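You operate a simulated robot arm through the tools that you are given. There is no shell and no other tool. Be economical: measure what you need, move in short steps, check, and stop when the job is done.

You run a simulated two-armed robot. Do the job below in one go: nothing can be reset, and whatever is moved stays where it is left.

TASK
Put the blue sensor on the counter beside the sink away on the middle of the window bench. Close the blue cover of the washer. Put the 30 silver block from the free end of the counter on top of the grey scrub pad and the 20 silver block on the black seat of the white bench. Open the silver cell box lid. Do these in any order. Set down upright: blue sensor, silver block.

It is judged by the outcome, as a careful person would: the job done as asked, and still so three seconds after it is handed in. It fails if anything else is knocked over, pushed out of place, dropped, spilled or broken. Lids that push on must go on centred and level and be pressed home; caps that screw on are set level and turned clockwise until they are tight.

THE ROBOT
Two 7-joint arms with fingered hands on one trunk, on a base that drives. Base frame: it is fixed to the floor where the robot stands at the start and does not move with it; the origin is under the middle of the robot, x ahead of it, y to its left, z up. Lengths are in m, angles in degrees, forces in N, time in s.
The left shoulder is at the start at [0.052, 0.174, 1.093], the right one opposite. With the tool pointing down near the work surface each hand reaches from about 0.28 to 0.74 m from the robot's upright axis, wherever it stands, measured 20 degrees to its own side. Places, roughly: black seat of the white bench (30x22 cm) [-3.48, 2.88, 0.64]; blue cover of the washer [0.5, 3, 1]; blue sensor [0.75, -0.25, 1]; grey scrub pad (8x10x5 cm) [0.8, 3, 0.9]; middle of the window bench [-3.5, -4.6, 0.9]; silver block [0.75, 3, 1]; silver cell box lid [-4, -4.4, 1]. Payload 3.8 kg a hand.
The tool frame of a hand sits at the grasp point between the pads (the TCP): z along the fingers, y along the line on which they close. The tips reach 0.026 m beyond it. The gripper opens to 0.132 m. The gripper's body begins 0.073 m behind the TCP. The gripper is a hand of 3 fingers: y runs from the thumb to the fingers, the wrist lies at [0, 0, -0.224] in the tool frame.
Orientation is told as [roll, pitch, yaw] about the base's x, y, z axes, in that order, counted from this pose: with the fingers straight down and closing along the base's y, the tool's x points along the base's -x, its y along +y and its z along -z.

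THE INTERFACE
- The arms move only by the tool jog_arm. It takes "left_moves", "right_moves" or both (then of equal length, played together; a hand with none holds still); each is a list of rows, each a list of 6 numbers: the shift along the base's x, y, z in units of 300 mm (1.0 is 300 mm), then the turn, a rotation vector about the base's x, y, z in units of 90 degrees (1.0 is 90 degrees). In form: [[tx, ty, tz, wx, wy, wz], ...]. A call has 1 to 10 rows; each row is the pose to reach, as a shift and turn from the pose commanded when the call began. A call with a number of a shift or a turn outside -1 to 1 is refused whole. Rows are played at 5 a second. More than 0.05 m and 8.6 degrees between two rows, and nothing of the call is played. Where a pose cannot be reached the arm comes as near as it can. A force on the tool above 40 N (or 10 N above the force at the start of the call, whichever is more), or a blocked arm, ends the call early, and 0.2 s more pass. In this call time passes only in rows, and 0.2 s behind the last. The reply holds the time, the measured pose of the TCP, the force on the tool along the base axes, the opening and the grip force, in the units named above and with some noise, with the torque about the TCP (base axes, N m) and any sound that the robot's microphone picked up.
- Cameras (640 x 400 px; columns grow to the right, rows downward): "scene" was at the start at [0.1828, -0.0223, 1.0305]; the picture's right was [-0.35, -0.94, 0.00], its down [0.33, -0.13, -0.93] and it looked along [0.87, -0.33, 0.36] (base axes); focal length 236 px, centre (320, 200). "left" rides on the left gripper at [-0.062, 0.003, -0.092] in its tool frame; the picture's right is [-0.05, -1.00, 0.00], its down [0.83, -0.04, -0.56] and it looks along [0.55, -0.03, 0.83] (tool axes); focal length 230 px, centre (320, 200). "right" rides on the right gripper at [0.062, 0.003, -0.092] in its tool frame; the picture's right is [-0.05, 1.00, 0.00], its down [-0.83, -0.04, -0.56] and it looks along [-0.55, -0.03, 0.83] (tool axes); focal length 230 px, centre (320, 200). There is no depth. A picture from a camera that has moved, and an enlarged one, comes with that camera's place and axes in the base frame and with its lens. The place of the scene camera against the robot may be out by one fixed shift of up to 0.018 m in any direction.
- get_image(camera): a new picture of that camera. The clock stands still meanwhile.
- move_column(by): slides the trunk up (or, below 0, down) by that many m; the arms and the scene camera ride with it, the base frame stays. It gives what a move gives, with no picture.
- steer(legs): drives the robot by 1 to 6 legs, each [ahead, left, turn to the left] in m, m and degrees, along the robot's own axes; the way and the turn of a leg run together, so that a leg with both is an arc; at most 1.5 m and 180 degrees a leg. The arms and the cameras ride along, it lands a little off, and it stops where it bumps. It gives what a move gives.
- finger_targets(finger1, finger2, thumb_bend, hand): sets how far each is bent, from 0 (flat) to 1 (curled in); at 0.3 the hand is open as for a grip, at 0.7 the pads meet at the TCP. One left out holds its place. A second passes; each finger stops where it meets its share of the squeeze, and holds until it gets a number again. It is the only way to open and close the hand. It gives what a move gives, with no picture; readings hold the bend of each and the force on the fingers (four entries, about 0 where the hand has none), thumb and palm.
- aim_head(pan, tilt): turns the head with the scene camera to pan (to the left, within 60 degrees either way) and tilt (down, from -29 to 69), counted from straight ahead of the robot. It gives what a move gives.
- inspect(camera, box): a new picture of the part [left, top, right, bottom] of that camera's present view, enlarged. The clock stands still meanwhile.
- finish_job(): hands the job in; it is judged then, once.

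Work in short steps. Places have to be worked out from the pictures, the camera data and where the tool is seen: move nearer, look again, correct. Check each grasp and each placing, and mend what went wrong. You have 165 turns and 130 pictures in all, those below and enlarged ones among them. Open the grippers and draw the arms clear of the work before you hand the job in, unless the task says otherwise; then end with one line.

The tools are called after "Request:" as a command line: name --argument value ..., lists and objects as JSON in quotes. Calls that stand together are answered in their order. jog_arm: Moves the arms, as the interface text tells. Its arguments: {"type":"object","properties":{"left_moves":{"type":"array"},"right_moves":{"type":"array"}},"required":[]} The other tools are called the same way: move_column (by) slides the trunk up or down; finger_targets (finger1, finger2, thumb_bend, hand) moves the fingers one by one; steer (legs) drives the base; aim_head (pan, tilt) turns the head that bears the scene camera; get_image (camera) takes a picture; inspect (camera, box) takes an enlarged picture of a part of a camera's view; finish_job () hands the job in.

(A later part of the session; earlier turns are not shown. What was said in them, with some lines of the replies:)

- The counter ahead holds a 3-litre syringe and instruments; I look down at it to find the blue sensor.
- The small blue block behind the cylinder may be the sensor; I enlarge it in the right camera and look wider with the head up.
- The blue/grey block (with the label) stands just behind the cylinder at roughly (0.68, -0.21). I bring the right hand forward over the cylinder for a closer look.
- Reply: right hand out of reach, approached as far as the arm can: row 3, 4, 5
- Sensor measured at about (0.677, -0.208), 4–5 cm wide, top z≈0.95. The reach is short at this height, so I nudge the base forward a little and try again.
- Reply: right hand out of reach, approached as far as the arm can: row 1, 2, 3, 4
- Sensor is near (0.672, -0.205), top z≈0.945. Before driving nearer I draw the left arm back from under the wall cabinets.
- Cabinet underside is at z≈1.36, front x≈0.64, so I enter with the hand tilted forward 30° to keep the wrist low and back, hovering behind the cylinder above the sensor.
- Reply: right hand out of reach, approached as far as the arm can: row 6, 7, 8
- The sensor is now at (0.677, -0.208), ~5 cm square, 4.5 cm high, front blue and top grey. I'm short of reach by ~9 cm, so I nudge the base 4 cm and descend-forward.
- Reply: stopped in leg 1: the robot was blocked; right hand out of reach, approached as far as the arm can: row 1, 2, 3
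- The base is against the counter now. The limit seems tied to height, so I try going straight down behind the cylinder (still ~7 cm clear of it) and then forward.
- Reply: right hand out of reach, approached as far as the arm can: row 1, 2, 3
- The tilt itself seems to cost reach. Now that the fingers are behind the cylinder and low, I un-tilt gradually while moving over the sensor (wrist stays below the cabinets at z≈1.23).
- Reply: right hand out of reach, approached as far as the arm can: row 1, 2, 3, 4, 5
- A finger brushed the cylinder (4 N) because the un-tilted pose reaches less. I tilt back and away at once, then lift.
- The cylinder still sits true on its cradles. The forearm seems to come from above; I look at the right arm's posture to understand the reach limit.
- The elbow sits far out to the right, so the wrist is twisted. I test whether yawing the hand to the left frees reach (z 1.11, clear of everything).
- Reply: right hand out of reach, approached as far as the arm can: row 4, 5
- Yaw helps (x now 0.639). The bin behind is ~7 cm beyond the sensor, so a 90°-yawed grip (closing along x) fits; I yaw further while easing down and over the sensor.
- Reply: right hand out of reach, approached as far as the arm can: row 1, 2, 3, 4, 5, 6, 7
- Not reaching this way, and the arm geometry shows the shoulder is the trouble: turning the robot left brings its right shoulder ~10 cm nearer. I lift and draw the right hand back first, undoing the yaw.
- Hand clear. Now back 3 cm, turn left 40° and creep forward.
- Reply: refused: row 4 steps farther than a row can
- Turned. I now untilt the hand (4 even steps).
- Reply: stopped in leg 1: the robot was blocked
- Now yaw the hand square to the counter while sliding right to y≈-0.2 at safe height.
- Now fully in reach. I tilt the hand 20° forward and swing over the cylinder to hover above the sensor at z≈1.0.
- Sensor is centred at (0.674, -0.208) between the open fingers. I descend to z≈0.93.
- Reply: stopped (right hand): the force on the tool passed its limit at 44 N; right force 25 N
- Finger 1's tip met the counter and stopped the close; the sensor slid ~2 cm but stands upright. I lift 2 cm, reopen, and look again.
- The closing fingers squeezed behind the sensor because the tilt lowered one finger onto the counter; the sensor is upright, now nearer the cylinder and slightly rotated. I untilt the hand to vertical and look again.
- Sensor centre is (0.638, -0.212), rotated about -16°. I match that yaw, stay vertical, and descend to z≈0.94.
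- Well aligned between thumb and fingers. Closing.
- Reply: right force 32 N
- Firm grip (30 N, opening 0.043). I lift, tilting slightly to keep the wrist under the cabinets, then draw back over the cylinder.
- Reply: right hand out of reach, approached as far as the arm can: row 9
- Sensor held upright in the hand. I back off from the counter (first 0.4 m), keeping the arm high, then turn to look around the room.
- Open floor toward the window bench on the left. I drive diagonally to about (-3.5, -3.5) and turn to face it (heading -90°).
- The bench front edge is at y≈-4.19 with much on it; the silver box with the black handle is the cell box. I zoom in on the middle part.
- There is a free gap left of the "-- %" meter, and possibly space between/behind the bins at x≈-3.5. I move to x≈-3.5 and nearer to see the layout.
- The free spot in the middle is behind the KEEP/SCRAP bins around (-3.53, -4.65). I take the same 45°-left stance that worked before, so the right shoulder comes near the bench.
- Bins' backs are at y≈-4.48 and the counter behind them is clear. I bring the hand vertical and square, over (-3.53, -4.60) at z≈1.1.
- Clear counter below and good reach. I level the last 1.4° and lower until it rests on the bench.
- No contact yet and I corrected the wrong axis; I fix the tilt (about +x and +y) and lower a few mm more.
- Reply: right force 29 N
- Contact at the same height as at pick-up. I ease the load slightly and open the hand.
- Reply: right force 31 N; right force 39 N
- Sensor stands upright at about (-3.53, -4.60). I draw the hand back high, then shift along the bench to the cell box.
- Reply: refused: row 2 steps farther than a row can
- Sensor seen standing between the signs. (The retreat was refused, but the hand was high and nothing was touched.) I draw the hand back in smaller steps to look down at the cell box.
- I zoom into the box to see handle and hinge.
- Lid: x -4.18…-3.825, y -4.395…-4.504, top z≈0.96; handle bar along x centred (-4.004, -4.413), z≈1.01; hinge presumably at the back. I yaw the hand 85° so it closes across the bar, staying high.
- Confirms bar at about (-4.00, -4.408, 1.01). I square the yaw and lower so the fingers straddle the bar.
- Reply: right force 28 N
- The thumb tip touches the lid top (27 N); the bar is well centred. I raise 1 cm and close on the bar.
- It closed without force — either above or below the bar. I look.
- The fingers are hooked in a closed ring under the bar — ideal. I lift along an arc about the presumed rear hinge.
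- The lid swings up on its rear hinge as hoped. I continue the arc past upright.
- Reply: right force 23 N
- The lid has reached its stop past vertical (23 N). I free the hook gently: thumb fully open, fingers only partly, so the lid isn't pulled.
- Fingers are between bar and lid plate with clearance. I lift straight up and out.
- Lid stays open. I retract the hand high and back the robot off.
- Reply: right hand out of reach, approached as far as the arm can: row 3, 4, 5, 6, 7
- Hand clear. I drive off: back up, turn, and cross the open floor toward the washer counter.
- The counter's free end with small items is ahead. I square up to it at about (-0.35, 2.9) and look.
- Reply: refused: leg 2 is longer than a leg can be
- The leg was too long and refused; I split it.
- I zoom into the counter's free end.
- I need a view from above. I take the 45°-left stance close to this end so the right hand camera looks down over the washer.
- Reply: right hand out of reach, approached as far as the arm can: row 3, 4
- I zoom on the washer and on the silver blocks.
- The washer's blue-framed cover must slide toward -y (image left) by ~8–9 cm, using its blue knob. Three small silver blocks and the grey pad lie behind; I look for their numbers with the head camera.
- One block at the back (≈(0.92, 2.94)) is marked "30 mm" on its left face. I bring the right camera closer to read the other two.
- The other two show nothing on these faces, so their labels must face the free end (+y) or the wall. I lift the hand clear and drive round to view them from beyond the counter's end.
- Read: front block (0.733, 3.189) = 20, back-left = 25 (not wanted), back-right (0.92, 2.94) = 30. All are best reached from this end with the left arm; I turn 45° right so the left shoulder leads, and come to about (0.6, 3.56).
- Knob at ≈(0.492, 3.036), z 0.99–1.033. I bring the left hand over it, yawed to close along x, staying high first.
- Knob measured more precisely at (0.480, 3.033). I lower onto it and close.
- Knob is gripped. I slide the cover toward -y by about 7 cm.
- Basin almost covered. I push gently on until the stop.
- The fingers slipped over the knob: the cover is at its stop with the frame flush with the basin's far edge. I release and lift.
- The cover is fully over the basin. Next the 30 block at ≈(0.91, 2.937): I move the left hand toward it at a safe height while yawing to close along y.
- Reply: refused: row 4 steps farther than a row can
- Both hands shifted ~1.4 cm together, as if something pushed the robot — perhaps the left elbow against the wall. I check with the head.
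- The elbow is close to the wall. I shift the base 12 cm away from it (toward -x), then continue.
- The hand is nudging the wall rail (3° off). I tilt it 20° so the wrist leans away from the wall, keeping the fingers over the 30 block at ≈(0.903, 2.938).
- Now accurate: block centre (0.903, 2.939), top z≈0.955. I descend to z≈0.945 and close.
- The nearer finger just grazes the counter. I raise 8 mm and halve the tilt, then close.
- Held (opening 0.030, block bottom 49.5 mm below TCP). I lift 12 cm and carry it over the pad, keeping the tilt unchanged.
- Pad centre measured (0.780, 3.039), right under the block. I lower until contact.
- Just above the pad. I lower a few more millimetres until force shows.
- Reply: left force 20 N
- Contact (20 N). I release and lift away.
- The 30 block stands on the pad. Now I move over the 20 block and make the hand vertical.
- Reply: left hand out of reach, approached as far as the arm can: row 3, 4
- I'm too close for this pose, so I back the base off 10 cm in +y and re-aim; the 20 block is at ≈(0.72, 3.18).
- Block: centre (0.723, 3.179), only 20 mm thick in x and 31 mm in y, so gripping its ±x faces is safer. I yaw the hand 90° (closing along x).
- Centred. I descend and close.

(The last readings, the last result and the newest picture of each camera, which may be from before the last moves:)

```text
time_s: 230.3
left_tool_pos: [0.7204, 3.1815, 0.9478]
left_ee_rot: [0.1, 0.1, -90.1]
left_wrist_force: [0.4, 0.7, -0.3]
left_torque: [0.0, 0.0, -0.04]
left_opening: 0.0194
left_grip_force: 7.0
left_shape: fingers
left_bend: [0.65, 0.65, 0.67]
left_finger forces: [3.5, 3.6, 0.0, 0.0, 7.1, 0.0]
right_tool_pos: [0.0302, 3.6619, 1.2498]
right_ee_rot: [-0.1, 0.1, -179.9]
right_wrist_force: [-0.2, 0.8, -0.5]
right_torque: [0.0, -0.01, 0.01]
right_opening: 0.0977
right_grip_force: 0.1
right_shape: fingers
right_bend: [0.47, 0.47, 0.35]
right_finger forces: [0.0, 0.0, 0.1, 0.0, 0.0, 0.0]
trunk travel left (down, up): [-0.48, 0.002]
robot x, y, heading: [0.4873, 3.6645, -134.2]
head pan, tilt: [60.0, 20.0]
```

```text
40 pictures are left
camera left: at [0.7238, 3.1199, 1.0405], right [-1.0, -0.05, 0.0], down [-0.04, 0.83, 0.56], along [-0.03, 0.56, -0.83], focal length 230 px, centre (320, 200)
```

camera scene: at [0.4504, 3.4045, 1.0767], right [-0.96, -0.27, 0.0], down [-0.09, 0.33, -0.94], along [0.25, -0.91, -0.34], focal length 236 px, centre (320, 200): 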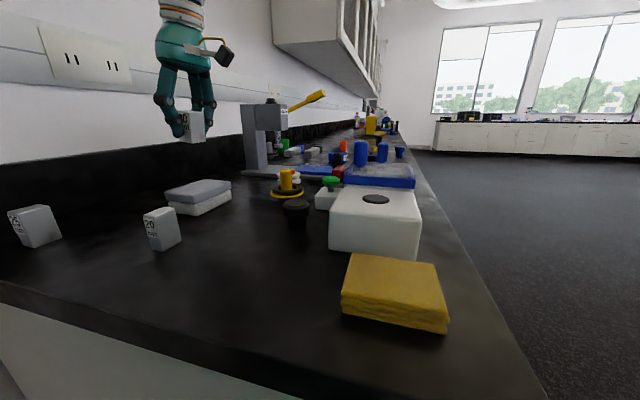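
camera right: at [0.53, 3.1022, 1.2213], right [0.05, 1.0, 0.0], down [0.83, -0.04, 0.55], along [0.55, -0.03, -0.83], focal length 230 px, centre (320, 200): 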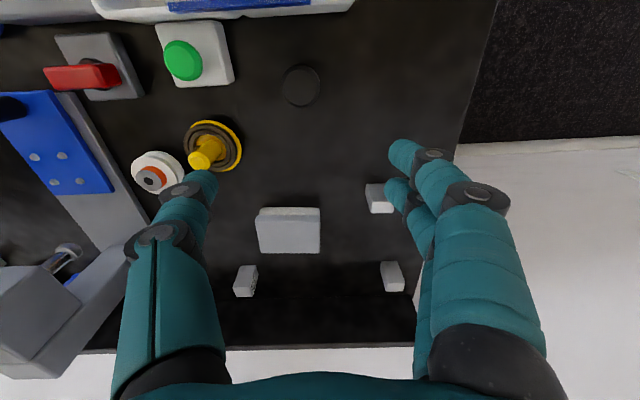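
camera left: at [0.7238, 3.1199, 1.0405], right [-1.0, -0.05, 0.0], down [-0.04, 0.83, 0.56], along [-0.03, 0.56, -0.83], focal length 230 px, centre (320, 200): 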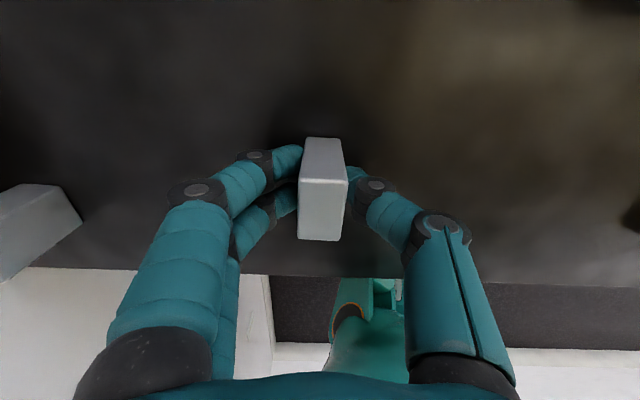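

Even grip on the 20 block. I firm it up, lift to z≈1.16 and check.

Request:
finger_targets --hand "left" --finger1 0.76 --finger2 0.76 --thumb_bend 0.76

Request:
jog_arm --left_moves '[[0, 0, 0.1, 0, 0, 0], [0, 0, 0.25, 0, 0, 0], [0, 0, 0.4, 0, 0, 0], [0, 0, 0.55, 0, 0, 0], [0, 0, 0.7, 0, 0, 0]]'

Request:
get_image --camera "left"

```text
time_s: 231.3
left_tool_pos: [0.7194, 3.1814, 0.9473]
left_ee_rot: [-0.1, 0.2, -90.0]
left_wrist_force: [-0.4, 0.4, -1.4]
left_torque: [0.0, -0.01, 0.01]
left_opening: 0.0184
left_grip_force: 18.2
left_shape: fingers
left_bend: [0.72, 0.72, 0.68]
left_finger forces: [9.1, 9.3, 0.0, 0.0, 18.5, 0.1]
right_tool_pos: [0.0295, 3.6621, 1.2497]
right_ee_rot: [-0.2, 0.2, -179.8]
right_wrist_force: [0.5, -0.1, 0.3]
right_torque: [0.0, -0.02, 0.04]
right_opening: 0.0982
right_grip_force: 0.0
right_shape: fingers
right_bend: [0.47, 0.47, 0.35]
right_finger forces: [0.0, 0.0, 0.1, 0.0, 0.0, 0.0]
trunk travel left (down, up): [-0.48, 0.002]
robot x, y, heading: [0.4867, 3.6656, -134.5]
head pan, tilt: [60.0, 20.0]
```

```text
time_s: 232.5
left_tool_pos: [0.7194, 3.1812, 1.1582]
left_ee_rot: [-0.1, 0.0, -89.9]
left_wrist_force: [-0.1, 1.3, -1.3]
left_torque: [-0.02, -0.03, 0.0]
left_opening: 0.0184
left_grip_force: 18.5
left_shape: fingers
left_bend: [0.72, 0.72, 0.68]
left_finger forces: [9.1, 9.4, 0.0, 0.0, 18.2, 0.1]
right_tool_pos: [0.0304, 3.6635, 1.2494]
right_ee_rot: [0.0, 0.1, -179.8]
right_wrist_force: [0.3, -0.6, -0.2]
right_torque: [0.01, -0.01, -0.04]
right_opening: 0.0981
right_grip_force: 0.0
right_shape: fingers
right_bend: [0.47, 0.47, 0.35]
right_finger forces: [0.0, 0.0, 0.0, 0.0, 0.0, 0.0]
trunk travel left (down, up): [-0.48, 0.002]
robot x, y, heading: [0.4866, 3.6653, -134.8]
head pan, tilt: [60.0, 20.0]
```

```text
39 pictures are left
camera left: at [0.7237, 3.1201, 1.2516], right [-1.0, -0.05, 0.0], down [-0.04, 0.83, 0.56], along [-0.03, 0.56, -0.83], focal length 230 px, centre (320, 200)
```

left: 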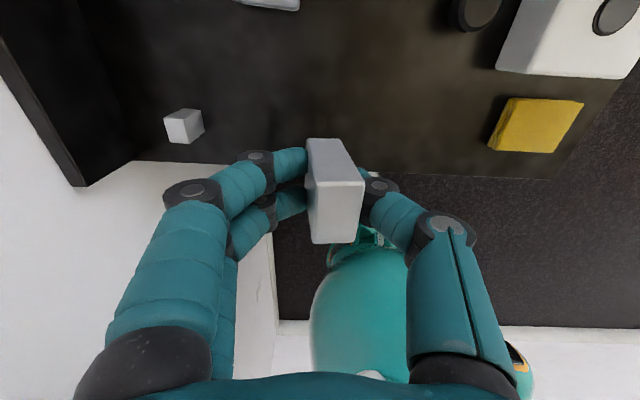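

The block looks a touch shifted in the fingers; I check its attitude up close from both cameras.

Request:
inspect --camera "left" --box '[220, 110, 420, 260]'

Request:
aim_head --pan 60 --tilt 0

Request:
get_image --camera "scene"

```text
2.67 times, centred on (320, 185) of left
camera zoom: at [0.7237, 3.1201, 1.2516], right [-1.0, -0.05, 0.0], down [-0.04, 0.83, 0.56], along [-0.03, 0.56, -0.83], focal length 614 px, centre (320, 240)
```

zoom: 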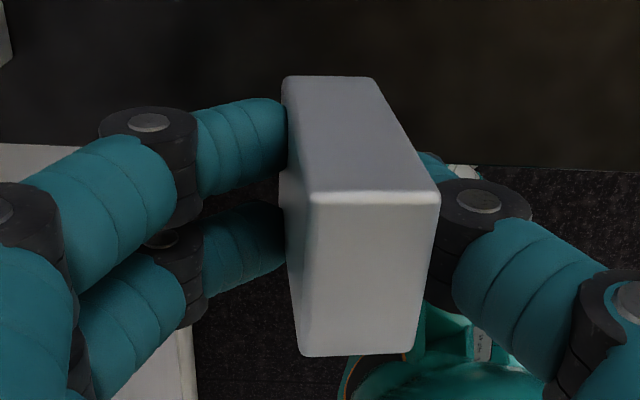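

```text
time_s: 233.3
left_tool_pos: [0.7209, 3.1816, 1.1572]
left_ee_rot: [0.0, 0.1, -90.1]
left_wrist_force: [0.0, -0.5, -0.5]
left_torque: [0.03, 0.0, -0.06]
left_opening: 0.0184
left_grip_force: 18.5
left_shape: fingers
left_bend: [0.72, 0.72, 0.68]
left_finger forces: [9.1, 9.3, 0.0, 0.0, 18.4, 0.0]
right_tool_pos: [0.0301, 3.6627, 1.2508]
right_ee_rot: [0.0, 0.2, -179.9]
right_wrist_force: [0.3, -0.6, -0.1]
right_torque: [-0.02, -0.02, -0.02]
right_opening: 0.0979
right_grip_force: 0.0
right_shape: fingers
right_bend: [0.47, 0.47, 0.35]
right_finger forces: [0.1, 0.1, 0.0, 0.0, 0.0, 0.0]
trunk travel left (down, up): [-0.48, 0.002]
robot x, y, heading: [0.4887, 3.6678, -134.6]
head pan, tilt: [60.0, 0.0]
```

```text
37 pictures are left
camera scene: at [0.4499, 3.5059, 1.1089], right [-0.96, -0.27, 0.0], down [0.0, 0.0, -1.0], along [0.27, -0.96, 0.0], focal length 236 px, centre (320, 200)
```

scene: 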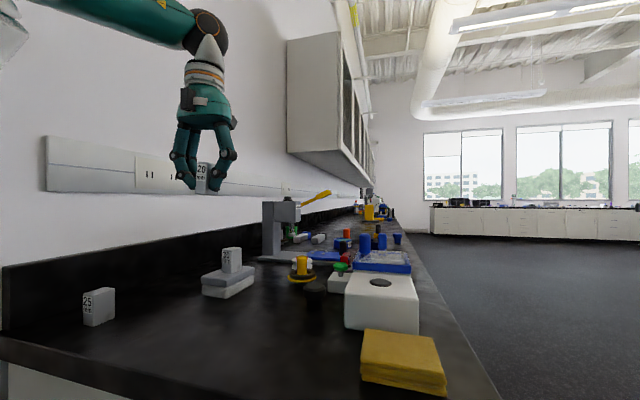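

Request:
inspect --camera "scene" --box '[150, 130, 260, 210]'

```text
5.00 times, centred on (205, 170) of scene
camera zoom: at [0.4499, 3.5059, 1.1089], right [-0.96, -0.27, 0.0], down [0.0, 0.0, -1.0], along [0.27, -0.96, 0.0], focal length 1178 px, centre (895, 350)
```

zoom: 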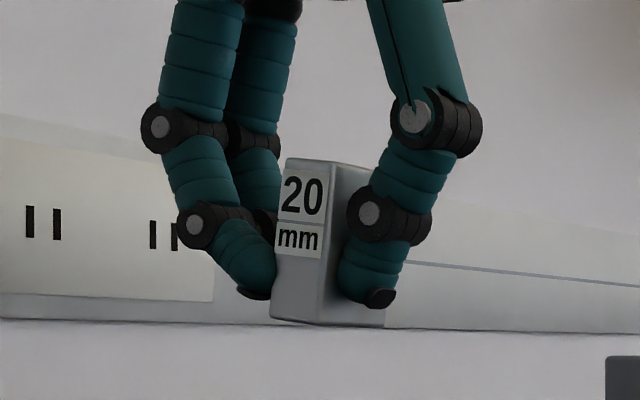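

The firmer squeeze tipped the block ~5.5° (top toward -x). I compensate by rotating the hand +5.5° about +y and check.

Request:
jog_arm --left_moves '[[0, 0, 0, 0, 0.06, 0]]'

Request:
inspect --camera "scene" --box '[150, 130, 260, 210]'

```text
time_s: 233.7
left_tool_pos: [0.7224, 3.1811, 1.1569]
left_ee_rot: [-5.6, 0.2, -90.0]
left_wrist_force: [0.0, -0.8, -0.5]
left_torque: [0.01, -0.02, 0.01]
left_opening: 0.0181
left_grip_force: 18.2
left_shape: fingers
left_bend: [0.72, 0.72, 0.68]
left_finger forces: [9.1, 9.3, 0.0, 0.0, 18.4, 0.0]
right_tool_pos: [0.0318, 3.6626, 1.2502]
right_ee_rot: [0.0, 0.0, -179.7]
right_wrist_force: [-0.1, -0.5, 0.7]
right_torque: [-0.03, 0.01, 0.02]
right_opening: 0.0981
right_grip_force: 0.0
right_shape: fingers
right_bend: [0.47, 0.47, 0.35]
right_finger forces: [0.0, 0.0, 0.0, 0.1, 0.1, 0.0]
trunk travel left (down, up): [-0.48, 0.002]
robot x, y, heading: [0.4854, 3.6679, -134.8]
head pan, tilt: [60.0, 0.0]
```

```text
5.00 times, centred on (205, 170) of scene
camera zoom: at [0.4508, 3.506, 1.1091], right [-0.96, -0.27, 0.0], down [0.0, 0.0, -1.0], along [0.27, -0.96, 0.0], focal length 1178 px, centre (895, 350)
```

zoom: 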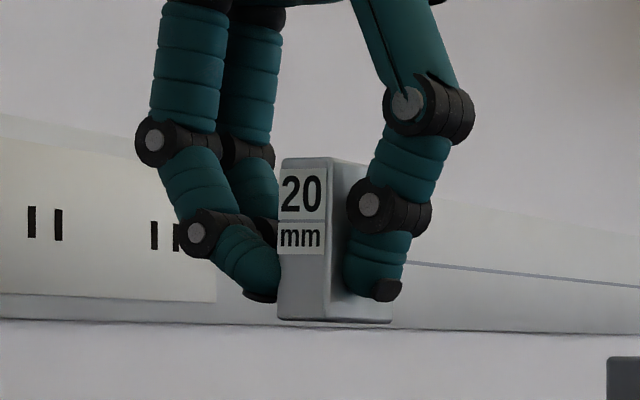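

Upright now. I drive away from the counter and toward the white bench, facing -x.

Request:
steer --legs '[[0.628, -0.644, 0], [0, 0, -45.3], [1.4, 0, 0]]'

Request:
aim_head --pan 15 --tilt 18

Request:
get_image --camera "scene"

```text
time_s: 248.4
left_tool_pos: [-1.9734, 3.134, 1.1574]
left_ee_rot: [-5.4, 0.1, -134.4]
left_wrist_force: [0.8, -0.1, -0.2]
left_torque: [0.0, 0.03, 0.0]
left_opening: 0.0182
left_grip_force: 18.9
left_shape: fingers
left_bend: [0.72, 0.72, 0.68]
left_finger forces: [9.1, 9.4, 0.0, 0.0, 18.4, 0.0]
right_tool_pos: [-2.1275, 3.9612, 1.2505]
right_ee_rot: [0.0, 0.1, 135.7]
right_wrist_force: [-0.1, -0.7, 0.1]
right_torque: [-0.02, -0.01, -0.02]
right_opening: 0.0981
right_grip_force: 0.1
right_shape: fingers
right_bend: [0.47, 0.47, 0.35]
right_finger forces: [0.0, 0.0, 0.0, 0.0, 0.1, 0.0]
trunk travel left (down, up): [-0.48, 0.002]
robot x, y, heading: [-1.8023, 3.6431, -179.2]
head pan, tilt: [60.0, 0.0]
```

```text
time_s: 249.5
left_tool_pos: [-1.9741, 3.1349, 1.1582]
left_ee_rot: [-5.4, 0.2, -134.4]
left_wrist_force: [-0.2, -0.1, -1.5]
left_torque: [0.03, -0.03, -0.01]
left_opening: 0.0183
left_grip_force: 18.3
left_shape: fingers
left_bend: [0.72, 0.72, 0.68]
left_finger forces: [9.0, 9.3, 0.0, 0.0, 18.4, 0.0]
right_tool_pos: [-2.1281, 3.9617, 1.2504]
right_ee_rot: [0.0, 0.0, 135.7]
right_wrist_force: [-0.3, -0.2, 0.4]
right_torque: [0.01, 0.01, 0.03]
right_opening: 0.0978
right_grip_force: 0.0
right_shape: fingers
right_bend: [0.47, 0.47, 0.35]
right_finger forces: [0.1, 0.1, 0.0, 0.0, 0.0, 0.0]
trunk travel left (down, up): [-0.48, 0.002]
robot x, y, heading: [-1.7993, 3.6419, -179.1]
head pan, tilt: [15.0, 18.0]
```

```text
34 pictures are left
camera scene: at [-1.9837, 3.6196, 1.0799], right [-0.28, 0.96, 0.0], down [0.3, 0.09, -0.95], along [-0.91, -0.26, -0.31], focal length 236 px, centre (320, 200)
```

scene: 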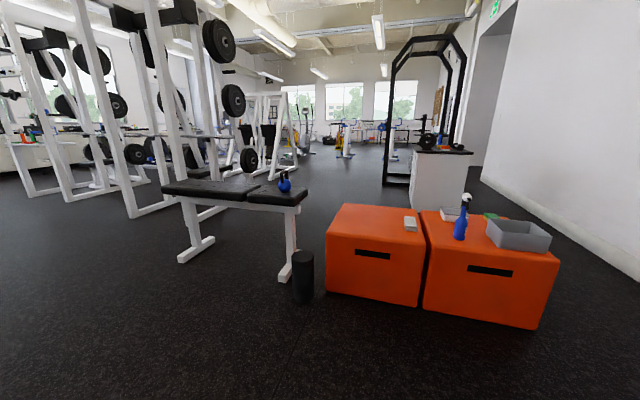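

The small black seat pad carries a blue object; I zoom in.

Request:
inspect --camera "scene" --box '[150, 155, 330, 265]'

```text
3.56 times, centred on (240, 210) of scene
camera zoom: at [-1.9837, 3.6196, 1.0799], right [-0.28, 0.96, 0.0], down [0.3, 0.09, -0.95], along [-0.91, -0.26, -0.31], focal length 838 px, centre (604, 164)
```

zoom: 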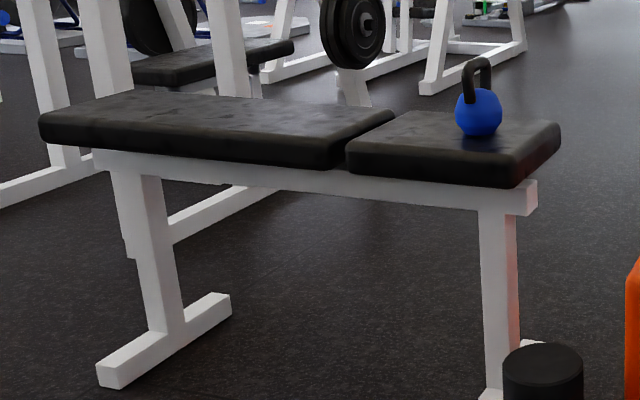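

Seat spans roughly x -3.24…-3.51, y 2.76…3.09 with a blue kettlebell on its far-right part; there is free space at the near-left. I lower the trunk, shift left, and come closer.

Request:
move_column --by -0.22

Request:
steer --legs '[[0, 0.71, 0], [0.8, 0, 0]]'

Request:
aim_head --pan 0 --tilt 22

Request:
get_image --camera "scene"

```text
time_s: 251.8
left_tool_pos: [-2.0055, 3.1342, 0.8823]
left_ee_rot: [8.2, 13.5, -132.9]
left_wrist_force: [0.8, -0.2, -0.8]
left_torque: [0.0, 0.0, 0.02]
left_opening: 0.0182
left_grip_force: 18.4
left_shape: fingers
left_bend: [0.72, 0.72, 0.68]
left_finger forces: [8.9, 9.1, 0.0, 0.1, 18.3, 0.1]
right_tool_pos: [-2.1282, 3.9618, 1.0302]
right_ee_rot: [0.1, 0.0, 135.8]
right_wrist_force: [0.0, 0.4, 0.0]
right_torque: [0.03, -0.03, -0.04]
right_opening: 0.0979
right_grip_force: 0.0
right_shape: fingers
right_bend: [0.47, 0.47, 0.35]
right_finger forces: [0.0, 0.0, 0.0, 0.0, 0.0, 0.0]
trunk travel left (down, up): [-0.26, 0.222]
robot x, y, heading: [-1.7991, 3.6463, -178.8]
head pan, tilt: [15.0, 18.0]
```

```text
time_s: 262.3
left_tool_pos: [-2.7891, 2.4115, 0.8839]
left_ee_rot: [8.3, 13.7, -132.7]
left_wrist_force: [0.7, -0.5, -1.0]
left_torque: [0.0, -0.02, 0.0]
left_opening: 0.0182
left_grip_force: 18.3
left_shape: fingers
left_bend: [0.72, 0.72, 0.68]
left_finger forces: [8.8, 9.2, 0.1, 0.0, 18.3, 0.1]
right_tool_pos: [-2.9142, 3.2389, 1.0303]
right_ee_rot: [-0.1, 0.1, 136.0]
right_wrist_force: [0.0, -0.5, 0.2]
right_torque: [0.0, -0.04, 0.01]
right_opening: 0.0979
right_grip_force: 0.2
right_shape: fingers
right_bend: [0.47, 0.47, 0.35]
right_finger forces: [0.0, 0.0, 0.0, 0.0, 0.0, 0.1]
trunk travel left (down, up): [-0.26, 0.222]
robot x, y, heading: [-2.5797, 2.9202, -178.8]
head pan, tilt: [15.0, 18.0]
```

```text
time_s: 263.1
left_tool_pos: [-2.7898, 2.4122, 0.8822]
left_ee_rot: [8.3, 13.7, -132.5]
left_wrist_force: [0.0, -0.7, -0.2]
left_torque: [0.02, 0.0, -0.04]
left_opening: 0.0185
left_grip_force: 18.4
left_shape: fingers
left_bend: [0.72, 0.72, 0.68]
left_finger forces: [9.0, 9.3, 0.1, 0.1, 18.4, 0.0]
right_tool_pos: [-2.9144, 3.2392, 1.0302]
right_ee_rot: [0.0, 0.1, 136.0]
right_wrist_force: [0.2, 0.0, -0.1]
right_torque: [0.02, 0.0, -0.03]
right_opening: 0.0978
right_grip_force: 0.1
right_shape: fingers
right_bend: [0.47, 0.47, 0.35]
right_finger forces: [0.1, 0.1, 0.0, 0.0, 0.0, 0.1]
trunk travel left (down, up): [-0.26, 0.222]
robot x, y, heading: [-2.5831, 2.9185, -178.6]
head pan, tilt: [0.0, 22.0]
```

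```text
32 pictures are left
camera scene: at [-2.747, 2.9218, 0.8202], right [-0.02, 1.0, 0.0], down [0.37, 0.01, -0.93], along [-0.93, -0.02, -0.37], focal length 236 px, centre (320, 200)
```

scene: 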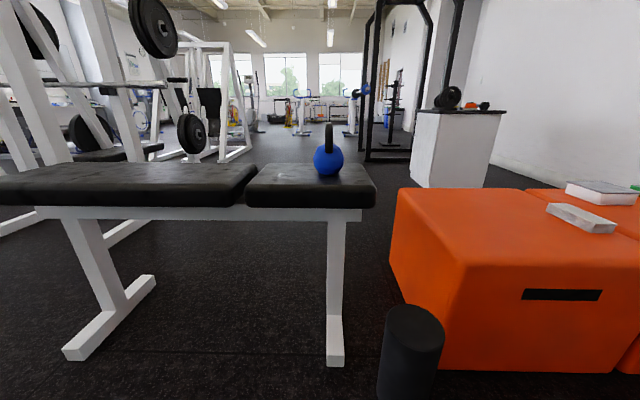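

The trunk move bent the left arm's pose (it likely pressed against the robot's own body: ~14° off). I bring the left hand forward and inward to a free posture and check again.

Request:
jog_arm --left_moves '[[-0.08, 0.12, 0.02, 0, 0, 0], [-0.16, 0.24, 0.04, 0, 0, 0], [-0.24, 0.36, 0.06, 0, 0, 0], [-0.32, 0.48, 0.08, 0, 0, 0], [-0.4, 0.6, 0.1, 0, 0, 0], [-0.48, 0.72, 0.12, 0, 0, 0], [-0.56, 0.84, 0.14, 0, 0, 0], [-0.63, 0.96, 0.16, 0, 0, 0]]'

Request:
get_image --camera "scene"

```text
time_s: 264.9
left_tool_pos: [-2.9795, 2.7002, 0.9303]
left_ee_rot: [8.3, 13.6, -132.5]
left_wrist_force: [0.9, -0.2, -0.6]
left_torque: [-0.01, 0.0, -0.02]
left_opening: 0.0183
left_grip_force: 17.5
left_shape: fingers
left_bend: [0.72, 0.72, 0.68]
left_finger forces: [8.8, 9.0, 0.0, 0.1, 18.1, 0.0]
right_tool_pos: [-2.9131, 3.2388, 1.03]
right_ee_rot: [0.0, 0.1, 135.9]
right_wrist_force: [-0.3, -0.7, -0.3]
right_torque: [-0.05, -0.01, 0.0]
right_opening: 0.0982
right_grip_force: 0.1
right_shape: fingers
right_bend: [0.47, 0.47, 0.35]
right_finger forces: [0.0, 0.0, 0.1, 0.0, 0.1, 0.0]
trunk travel left (down, up): [-0.26, 0.222]
robot x, y, heading: [-2.5854, 2.9224, -178.8]
head pan, tilt: [0.0, 22.0]
```

```text
31 pictures are left
camera scene: at [-2.7475, 2.9225, 0.8201], right [-0.02, 1.0, 0.0], down [0.37, 0.01, -0.93], along [-0.93, -0.02, -0.38], focal length 236 px, centre (320, 200)
```

scene: 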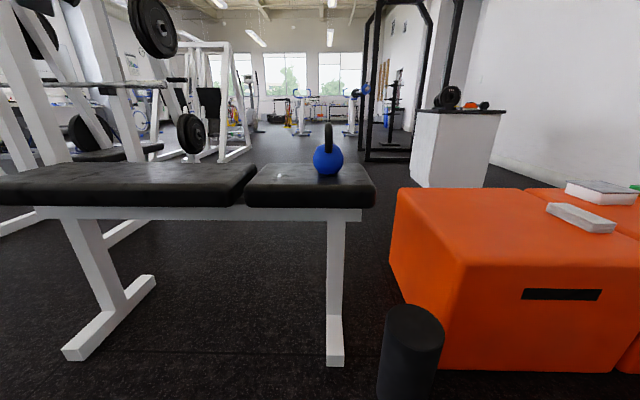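

Pose now holds but keeps the tilt; I rotate it back (≈19° about +y) so the block is upright again.

Request:
jog_arm --left_moves '[[0, 0, 0, -0.002, 0.072, 0], [0, 0, 0, -0.004, 0.144, 0], [0, 0, 0, -0.006, 0.215, 0]]'

Request:
aim_head --pan 35 --tilt 0

Request:
get_image --camera "scene"

```text
time_s: 265.7
left_tool_pos: [-2.9775, 2.6986, 0.9319]
left_ee_rot: [-5.5, -0.2, -134.1]
left_wrist_force: [0.2, 0.1, -1.4]
left_torque: [0.0, -0.01, 0.03]
left_opening: 0.0183
left_grip_force: 18.0
left_shape: fingers
left_bend: [0.72, 0.72, 0.68]
left_finger forces: [8.9, 9.1, 0.1, 0.0, 17.9, 0.1]
right_tool_pos: [-2.914, 3.2394, 1.0301]
right_ee_rot: [0.1, 0.1, 135.9]
right_wrist_force: [-0.7, 1.5, 0.8]
right_torque: [-0.02, -0.02, -0.01]
right_opening: 0.0977
right_grip_force: 0.1
right_shape: fingers
right_bend: [0.47, 0.47, 0.35]
right_finger forces: [0.0, 0.0, 0.0, 0.0, 0.0, 0.0]
trunk travel left (down, up): [-0.26, 0.222]
robot x, y, heading: [-2.5833, 2.9219, -178.8]
head pan, tilt: [0.0, 22.0]
```

```text
time_s: 266.7
left_tool_pos: [-2.9787, 2.7003, 0.9302]
left_ee_rot: [-5.5, -0.1, -134.2]
left_wrist_force: [0.3, -0.9, -1.0]
left_torque: [0.04, 0.0, -0.01]
left_opening: 0.0181
left_grip_force: 17.7
left_shape: fingers
left_bend: [0.72, 0.72, 0.68]
left_finger forces: [9.0, 9.2, 0.0, 0.0, 18.0, 0.1]
right_tool_pos: [-2.9143, 3.2389, 1.0293]
right_ee_rot: [-0.1, 0.1, 135.9]
right_wrist_force: [0.0, 0.3, -0.1]
right_torque: [0.0, 0.01, 0.04]
right_opening: 0.0978
right_grip_force: 0.1
right_shape: fingers
right_bend: [0.47, 0.47, 0.35]
right_finger forces: [0.1, 0.0, 0.1, 0.0, 0.1, 0.1]
trunk travel left (down, up): [-0.26, 0.222]
robot x, y, heading: [-2.5822, 2.9213, -178.6]
head pan, tilt: [35.0, 0.0]
```

```text
30 pictures are left
camera scene: at [-2.7269, 2.8707, 0.8557], right [-0.59, 0.81, 0.0], down [0.0, 0.0, -1.0], along [-0.81, -0.59, 0.0], focal length 236 px, centre (320, 200)
```

scene: 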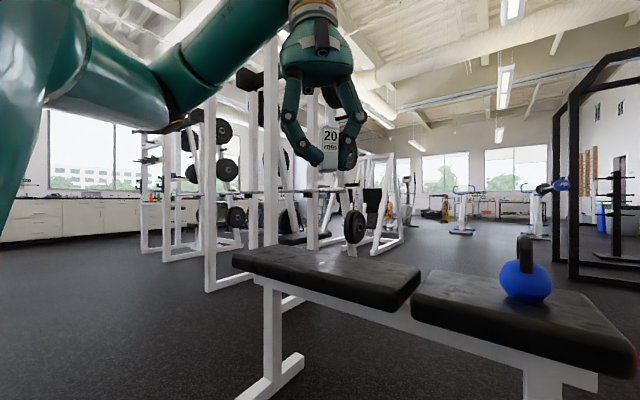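

Label 20 upright. Seat measured at x -3.22…-3.48, y 2.74…3.035, kettlebell at (-3.37, 2.93); I aim for (-3.35, 2.80). I drive 0.2 m closer and move the hand over that spot.

Request:
steer --legs '[[0.2, 0, 0]]'

Request:
jog_arm --left_moves '[[-0.12, 0.08, 0, 0, 0, 0], [-0.24, 0.16, 0, 0, 0, 0], [-0.36, 0.24, -0.03, 0, 0, 0], [-0.48, 0.3, -0.08, 0, 0, 0], [-0.57, 0.333, -0.15, 0, 0, 0]]'

Request:
aim_head --pan 15 --tilt 18

Request:
get_image --camera "scene"

Request:
get_image --camera "left"

```text
time_s: 268.3
left_tool_pos: [-3.1788, 2.6951, 0.9307]
left_ee_rot: [-5.5, -0.2, -134.1]
left_wrist_force: [0.1, 0.5, -0.9]
left_torque: [0.0, -0.01, 0.03]
left_opening: 0.0183
left_grip_force: 18.0
left_shape: fingers
left_bend: [0.72, 0.72, 0.68]
left_finger forces: [8.9, 9.1, 0.0, 0.0, 18.0, 0.0]
right_tool_pos: [-3.1138, 3.2333, 1.0302]
right_ee_rot: [-0.1, 0.1, 136.0]
right_wrist_force: [0.2, -0.5, -0.3]
right_torque: [0.0, 0.01, 0.03]
right_opening: 0.0979
right_grip_force: 0.2
right_shape: fingers
right_bend: [0.47, 0.47, 0.35]
right_finger forces: [0.0, 0.0, 0.0, 0.0, 0.0, 0.0]
trunk travel left (down, up): [-0.26, 0.222]
robot x, y, heading: [-2.7829, 2.9169, -178.6]
head pan, tilt: [35.0, 0.0]
```

```text
time_s: 269.5
left_tool_pos: [-3.348, 2.7942, 0.8856]
left_ee_rot: [-5.5, -0.2, -134.0]
left_wrist_force: [-0.6, 0.0, -0.6]
left_torque: [-0.02, 0.0, 0.01]
left_opening: 0.0182
left_grip_force: 18.0
left_shape: fingers
left_bend: [0.72, 0.72, 0.68]
left_finger forces: [8.9, 9.1, 0.0, 0.0, 18.0, 0.1]
right_tool_pos: [-3.1142, 3.2329, 1.0308]
right_ee_rot: [-0.1, 0.1, 136.0]
right_wrist_force: [-0.1, 0.2, 0.3]
right_torque: [0.0, 0.0, 0.01]
right_opening: 0.0979
right_grip_force: 0.2
right_shape: fingers
right_bend: [0.47, 0.47, 0.35]
right_finger forces: [0.0, 0.0, 0.0, 0.0, 0.0, 0.0]
trunk travel left (down, up): [-0.26, 0.222]
robot x, y, heading: [-2.7816, 2.9177, -178.7]
head pan, tilt: [35.0, 0.0]
```

```text
time_s: 270.3
left_tool_pos: [-3.3468, 2.7953, 0.8856]
left_ee_rot: [-5.5, -0.1, -134.1]
left_wrist_force: [-0.1, 0.0, -0.7]
left_torque: [0.02, 0.01, 0.0]
left_opening: 0.0188
left_grip_force: 17.7
left_shape: fingers
left_bend: [0.72, 0.72, 0.68]
left_finger forces: [8.9, 9.1, 0.1, 0.0, 18.1, 0.0]
right_tool_pos: [-3.114, 3.2345, 1.0305]
right_ee_rot: [-0.1, 0.1, 136.0]
right_wrist_force: [-0.5, -0.8, -0.1]
right_torque: [-0.02, 0.02, -0.01]
right_opening: 0.0979
right_grip_force: 0.1
right_shape: fingers
right_bend: [0.47, 0.47, 0.35]
right_finger forces: [0.0, 0.0, 0.0, 0.0, 0.1, 0.0]
trunk travel left (down, up): [-0.26, 0.222]
robot x, y, heading: [-2.7842, 2.9169, -178.5]
head pan, tilt: [15.0, 18.0]
```

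```text
29 pictures are left
camera scene: at [-2.9432, 2.893, 0.8267], right [-0.28, 0.96, 0.0], down [0.3, 0.09, -0.95], along [-0.91, -0.27, -0.31], focal length 236 px, centre (320, 200)
```

scene: 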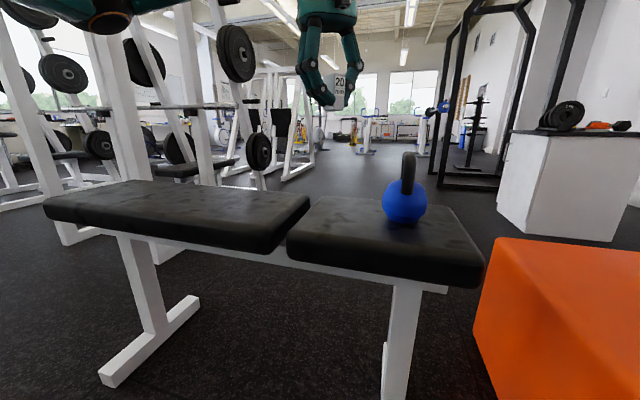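

```text
28 pictures are left
camera left: at [-3.3813, 2.7423, 0.9783], right [-0.75, 0.65, 0.1], down [0.59, 0.59, 0.56], along [0.31, 0.47, -0.83], focal length 230 px, centre (320, 200)
```

left: 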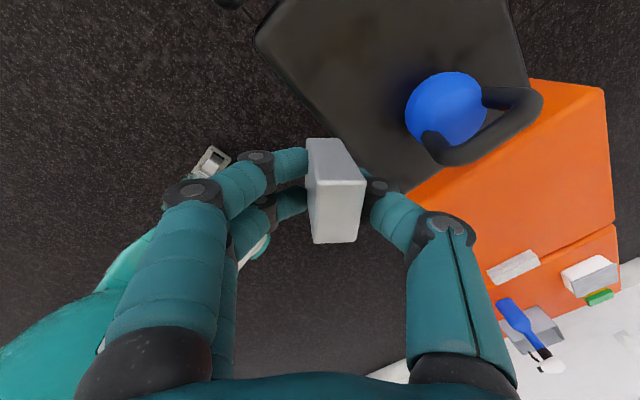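

The two views together put the seat at z≈0.60, x -3.34…-3.60, y 2.70…3.05, kettlebell at (-3.50, 2.945). So my target becomes (-3.47, 2.79); I drive 0.1 m closer, adjust and lower part-way.

Request:
steer --legs '[[0.1, 0, 0]]'

Request:
jog_arm --left_moves '[[-0.04, -0.01, -0.1, 0, 0, 0], [-0.08, -0.01, -0.22, 0, 0, 0], [-0.09, -0.01, -0.35, 0, 0, 0], [-0.09, -0.01, -0.48, 0, 0, 0], [-0.09, -0.01, -0.58, 0, 0, 0]]'

Request:
get_image --camera "left"

Request:
get_image --camera "scene"

```text
time_s: 271.5
left_tool_pos: [-3.4478, 2.7928, 0.8851]
left_ee_rot: [-5.5, -0.1, -134.1]
left_wrist_force: [-0.7, -0.2, -1.1]
left_torque: [-0.01, -0.01, -0.02]
left_opening: 0.0182
left_grip_force: 17.5
left_shape: fingers
left_bend: [0.72, 0.72, 0.68]
left_finger forces: [8.8, 9.2, 0.0, 0.0, 17.9, 0.1]
right_tool_pos: [-3.2152, 3.2321, 1.0305]
right_ee_rot: [0.0, 0.1, 136.0]
right_wrist_force: [-0.7, -0.2, -0.1]
right_torque: [-0.03, -0.02, -0.01]
right_opening: 0.0978
right_grip_force: 0.2
right_shape: fingers
right_bend: [0.47, 0.47, 0.35]
right_finger forces: [0.1, 0.0, 0.1, 0.0, 0.1, 0.0]
trunk travel left (down, up): [-0.26, 0.222]
robot x, y, heading: [-2.8796, 2.9115, -178.8]
head pan, tilt: [15.0, 18.0]
```

```text
time_s: 272.7
left_tool_pos: [-3.4755, 2.7894, 0.7109]
left_ee_rot: [-5.5, -0.1, -134.2]
left_wrist_force: [-0.1, -0.3, -1.4]
left_torque: [-0.01, -0.02, 0.01]
left_opening: 0.0184
left_grip_force: 17.8
left_shape: fingers
left_bend: [0.72, 0.72, 0.68]
left_finger forces: [8.9, 9.1, 0.0, 0.0, 18.1, 0.0]
right_tool_pos: [-3.2143, 3.2323, 1.0303]
right_ee_rot: [-0.1, 0.0, 136.0]
right_wrist_force: [0.4, -0.7, -1.2]
right_torque: [-0.03, 0.0, 0.01]
right_opening: 0.0977
right_grip_force: 0.1
right_shape: fingers
right_bend: [0.47, 0.47, 0.35]
right_finger forces: [0.1, 0.0, 0.0, 0.0, 0.0, 0.0]
trunk travel left (down, up): [-0.26, 0.222]
robot x, y, heading: [-2.8861, 2.9124, -178.8]
head pan, tilt: [15.0, 18.0]
```

```text
27 pictures are left
camera left: at [-3.5088, 2.7373, 0.8033], right [-0.75, 0.66, 0.1], down [0.59, 0.59, 0.55], along [0.31, 0.47, -0.83], focal length 230 px, centre (320, 200)
```

left: 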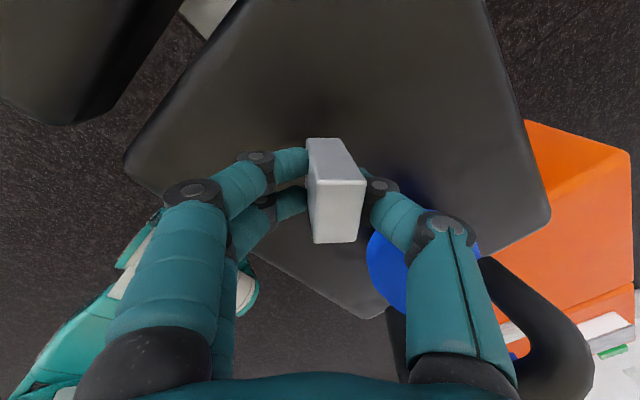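

```text
26 pictures are left
camera scene: at [-3.0434, 2.8908, 0.8267], right [-0.28, 0.96, 0.0], down [0.3, 0.09, -0.95], along [-0.91, -0.27, -0.31], focal length 236 px, centre (320, 200)
```

scene: 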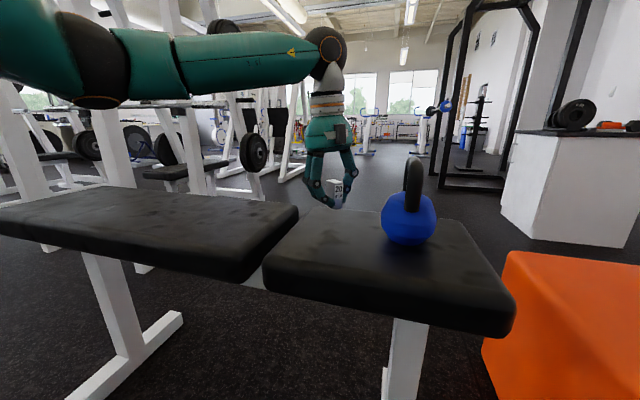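

Clear seat below the block; kettlebell edge is >5 cm from the thumb. I lower slowly to contact.

Request:
jog_arm --left_moves '[[0, -0.03, -0.07, 0, 0, 0], [0, -0.03, -0.12, 0, 0, 0], [0, -0.03, -0.15, 0, 0, 0], [0, -0.03, -0.17, 0, 0, 0]]'

Request:
inspect --camera "scene" --box '[250, 130, 470, 290]'

```text
time_s: 273.7
left_tool_pos: [-3.4755, 2.7814, 0.6626]
left_ee_rot: [-5.7, -0.2, -134.2]
left_wrist_force: [1.5, -1.8, 9.3]
left_torque: [0.07, 0.04, 0.01]
left_opening: 0.0181
left_grip_force: 19.5
left_shape: fingers
left_bend: [0.73, 0.73, 0.68]
left_finger forces: [10.5, 10.4, 0.1, 0.0, 18.6, 0.0]
right_tool_pos: [-3.2144, 3.2317, 1.0303]
right_ee_rot: [0.0, 0.0, 136.0]
right_wrist_force: [0.6, -0.6, 0.9]
right_torque: [0.02, 0.03, -0.02]
right_opening: 0.0977
right_grip_force: 0.2
right_shape: fingers
right_bend: [0.47, 0.47, 0.35]
right_finger forces: [0.0, 0.0, 0.0, 0.0, 0.0, 0.1]
trunk travel left (down, up): [-0.26, 0.222]
robot x, y, heading: [-2.8852, 2.9165, -178.6]
head pan, tilt: [15.0, 18.0]
```

```text
2.50 times, centred on (360, 210) of scene
camera zoom: at [-3.0425, 2.8909, 0.827], right [-0.28, 0.96, 0.0], down [0.3, 0.09, -0.95], along [-0.91, -0.27, -0.31], focal length 589 px, centre (220, 175)
```

zoom: 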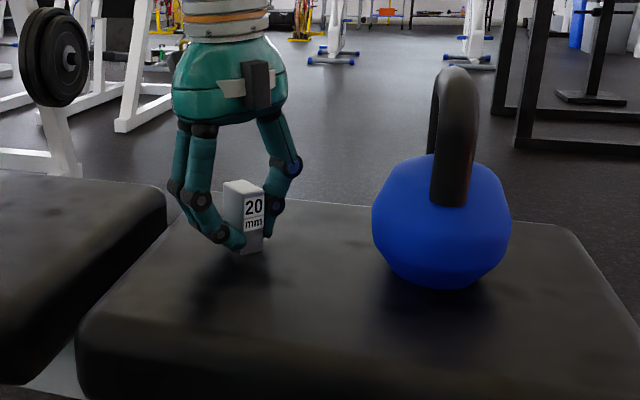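

Contact (9 N), block upright on the seat. I open the fingers moderately and lift.

Request:
finger_targets --hand "left" --finger1 0.5 --finger2 0.5 --thumb_bend 0.5

Request:
jog_arm --left_moves '[[0, 0, 0.08, 0, 0, 0], [0, 0, 0.2, 0, 0, 0], [0, 0, 0.35, 0, 0, 0], [0, 0, 0.5, 0, 0, 0], [0.05, 0, 0.65, 0, 0, 0]]'

Request:
inspect --camera "scene" --box '[250, 130, 470, 290]'

```text
time_s: 274.7
left_tool_pos: [-3.4754, 2.7828, 0.6632]
left_ee_rot: [-5.8, -0.3, -134.2]
left_wrist_force: [-6.8, 3.9, 24.5]
left_torque: [-0.27, -0.26, -0.02]
left_opening: 0.0531
left_grip_force: 12.5
left_shape: fingers
left_bend: [0.62, 0.62, 0.5]
left_finger forces: [13.2, 12.3, 0.0, 0.0, 0.0, 0.0]
right_tool_pos: [-3.2134, 3.2319, 1.0298]
right_ee_rot: [0.0, -0.1, 136.0]
right_wrist_force: [-0.1, -0.5, 0.1]
right_torque: [0.01, -0.01, 0.01]
right_opening: 0.098
right_grip_force: 0.0
right_shape: fingers
right_bend: [0.47, 0.47, 0.35]
right_finger forces: [0.0, 0.0, 0.0, 0.0, 0.0, 0.0]
trunk travel left (down, up): [-0.26, 0.222]
robot x, y, heading: [-2.8856, 2.9157, -178.7]
head pan, tilt: [15.0, 18.0]
```

```text
time_s: 275.9
left_tool_pos: [-3.4584, 2.7822, 0.857]
left_ee_rot: [-5.6, -0.1, -134.1]
left_wrist_force: [0.5, -1.2, 0.0]
left_torque: [0.01, 0.0, -0.02]
left_opening: 0.0671
left_grip_force: 0.1
left_shape: fingers
left_bend: [0.5, 0.5, 0.5]
left_finger forces: [0.0, 0.1, 0.0, 0.0, 0.0, 0.0]
right_tool_pos: [-3.2127, 3.2312, 1.0301]
right_ee_rot: [0.0, 0.0, 136.0]
right_wrist_force: [-0.2, -0.7, 0.5]
right_torque: [-0.03, -0.02, -0.02]
right_opening: 0.0979
right_grip_force: 0.1
right_shape: fingers
right_bend: [0.47, 0.47, 0.35]
right_finger forces: [0.0, 0.1, 0.0, 0.1, 0.0, 0.1]
trunk travel left (down, up): [-0.26, 0.222]
robot x, y, heading: [-2.8819, 2.9137, -178.5]
head pan, tilt: [15.0, 18.0]
```

```text
2.50 times, centred on (360, 210) of scene
camera zoom: at [-3.0429, 2.8909, 0.8267], right [-0.28, 0.96, 0.0], down [0.3, 0.09, -0.95], along [-0.91, -0.27, -0.31], focal length 589 px, centre (220, 175)
```

zoom: 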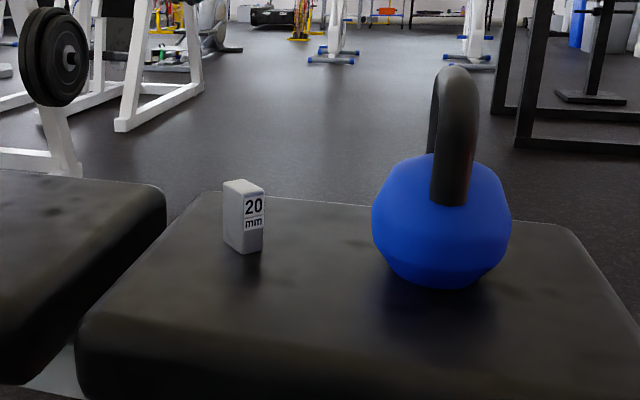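

The 20 block stands on the seat. I back away and open both hands fully, then take a last look.

Request:
steer --legs '[[-0.5, 0, 0]]'

Request:
finger_targets --hand "left" --finger1 0.3 --finger2 0.3 --thumb_bend 0.3

Request:
finger_targets --hand "right" --finger1 0.3 --finger2 0.3 --thumb_bend 0.3

Request:
get_image --camera "scene"

```text
time_s: 278.8
left_tool_pos: [-2.9616, 2.7935, 0.8552]
left_ee_rot: [-5.6, -0.2, -134.3]
left_wrist_force: [0.4, 0.7, -0.5]
left_torque: [0.0, 0.03, -0.03]
left_opening: 0.0673
left_grip_force: 0.1
left_shape: fingers
left_bend: [0.5, 0.5, 0.5]
left_finger forces: [0.0, 0.1, 0.0, 0.0, 0.0, 0.1]
right_tool_pos: [-2.7166, 3.2433, 1.0306]
right_ee_rot: [0.0, -0.1, 136.0]
right_wrist_force: [0.4, -1.0, -0.4]
right_torque: [0.0, -0.01, -0.02]
right_opening: 0.0978
right_grip_force: 0.1
right_shape: fingers
right_bend: [0.47, 0.47, 0.35]
right_finger forces: [0.1, 0.0, 0.0, 0.0, 0.1, 0.1]
trunk travel left (down, up): [-0.26, 0.222]
robot x, y, heading: [-2.3837, 2.9275, -178.5]
head pan, tilt: [15.0, 18.0]
```

```text
time_s: 279.8
left_tool_pos: [-2.962, 2.794, 0.8556]
left_ee_rot: [-5.5, 0.0, -134.1]
left_wrist_force: [0.5, 0.3, -0.9]
left_torque: [0.0, 0.0, 0.01]
left_opening: 0.1342
left_grip_force: 0.1
left_shape: fingers
left_bend: [0.3, 0.3, 0.3]
left_finger forces: [0.0, 0.0, 0.1, 0.0, 0.0, 0.1]
right_tool_pos: [-2.7156, 3.2437, 1.0298]
right_ee_rot: [0.1, 0.0, 136.0]
right_wrist_force: [1.0, 0.1, 0.7]
right_torque: [-0.01, -0.03, 0.0]
right_opening: 0.0978
right_grip_force: 0.1
right_shape: fingers
right_bend: [0.47, 0.47, 0.35]
right_finger forces: [0.1, 0.0, 0.0, 0.0, 0.0, 0.1]
trunk travel left (down, up): [-0.26, 0.222]
robot x, y, heading: [-2.3835, 2.9266, -178.9]
head pan, tilt: [15.0, 18.0]
```

```text
time_s: 280.8
left_tool_pos: [-2.9606, 2.7941, 0.8551]
left_ee_rot: [-5.5, -0.2, -134.3]
left_wrist_force: [-0.1, 0.4, -0.5]
left_torque: [0.01, 0.02, 0.0]
left_opening: 0.1339
left_grip_force: 0.1
left_shape: fingers
left_bend: [0.3, 0.3, 0.3]
left_finger forces: [0.0, 0.0, 0.0, 0.0, 0.1, 0.1]
right_tool_pos: [-2.7163, 3.2432, 1.0299]
right_ee_rot: [0.0, 0.0, 136.0]
right_wrist_force: [0.0, -0.6, -0.2]
right_torque: [-0.01, 0.01, 0.01]
right_opening: 0.1338
right_grip_force: 0.2
right_shape: fingers
right_bend: [0.3, 0.3, 0.3]
right_finger forces: [0.1, 0.0, 0.1, 0.1, 0.0, 0.0]
trunk travel left (down, up): [-0.26, 0.222]
robot x, y, heading: [-2.385, 2.9284, -178.7]
head pan, tilt: [15.0, 18.0]
```

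```text
23 pictures are left
camera scene: at [-2.5455, 2.9022, 0.8267], right [-0.28, 0.96, 0.0], down [0.3, 0.09, -0.95], along [-0.91, -0.27, -0.31], focal length 236 px, centre (320, 200)
```

scene: 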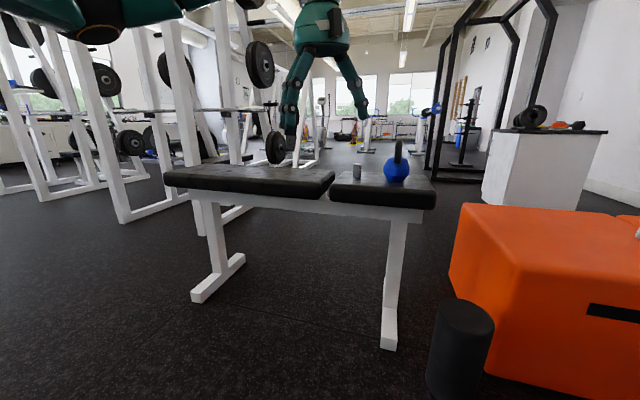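

All parts are done, nothing has been disturbed, and both hands are open and clear, so I hand the job in.

Request:
finish_job

```text
The job is handed in.
```

I did all five parts and handed the job in; no result came back. The blue sensor stands upright on the middle of the window bench, the washer's blue cover is slid shut, the 30 block stands on the grey scrub pad, the 20 block stands on the black bench seat, and the silver cell box lid is open. While reaching for the sensor, one finger pressed the cylinder at about 4 N; it looked unmoved afterwards.
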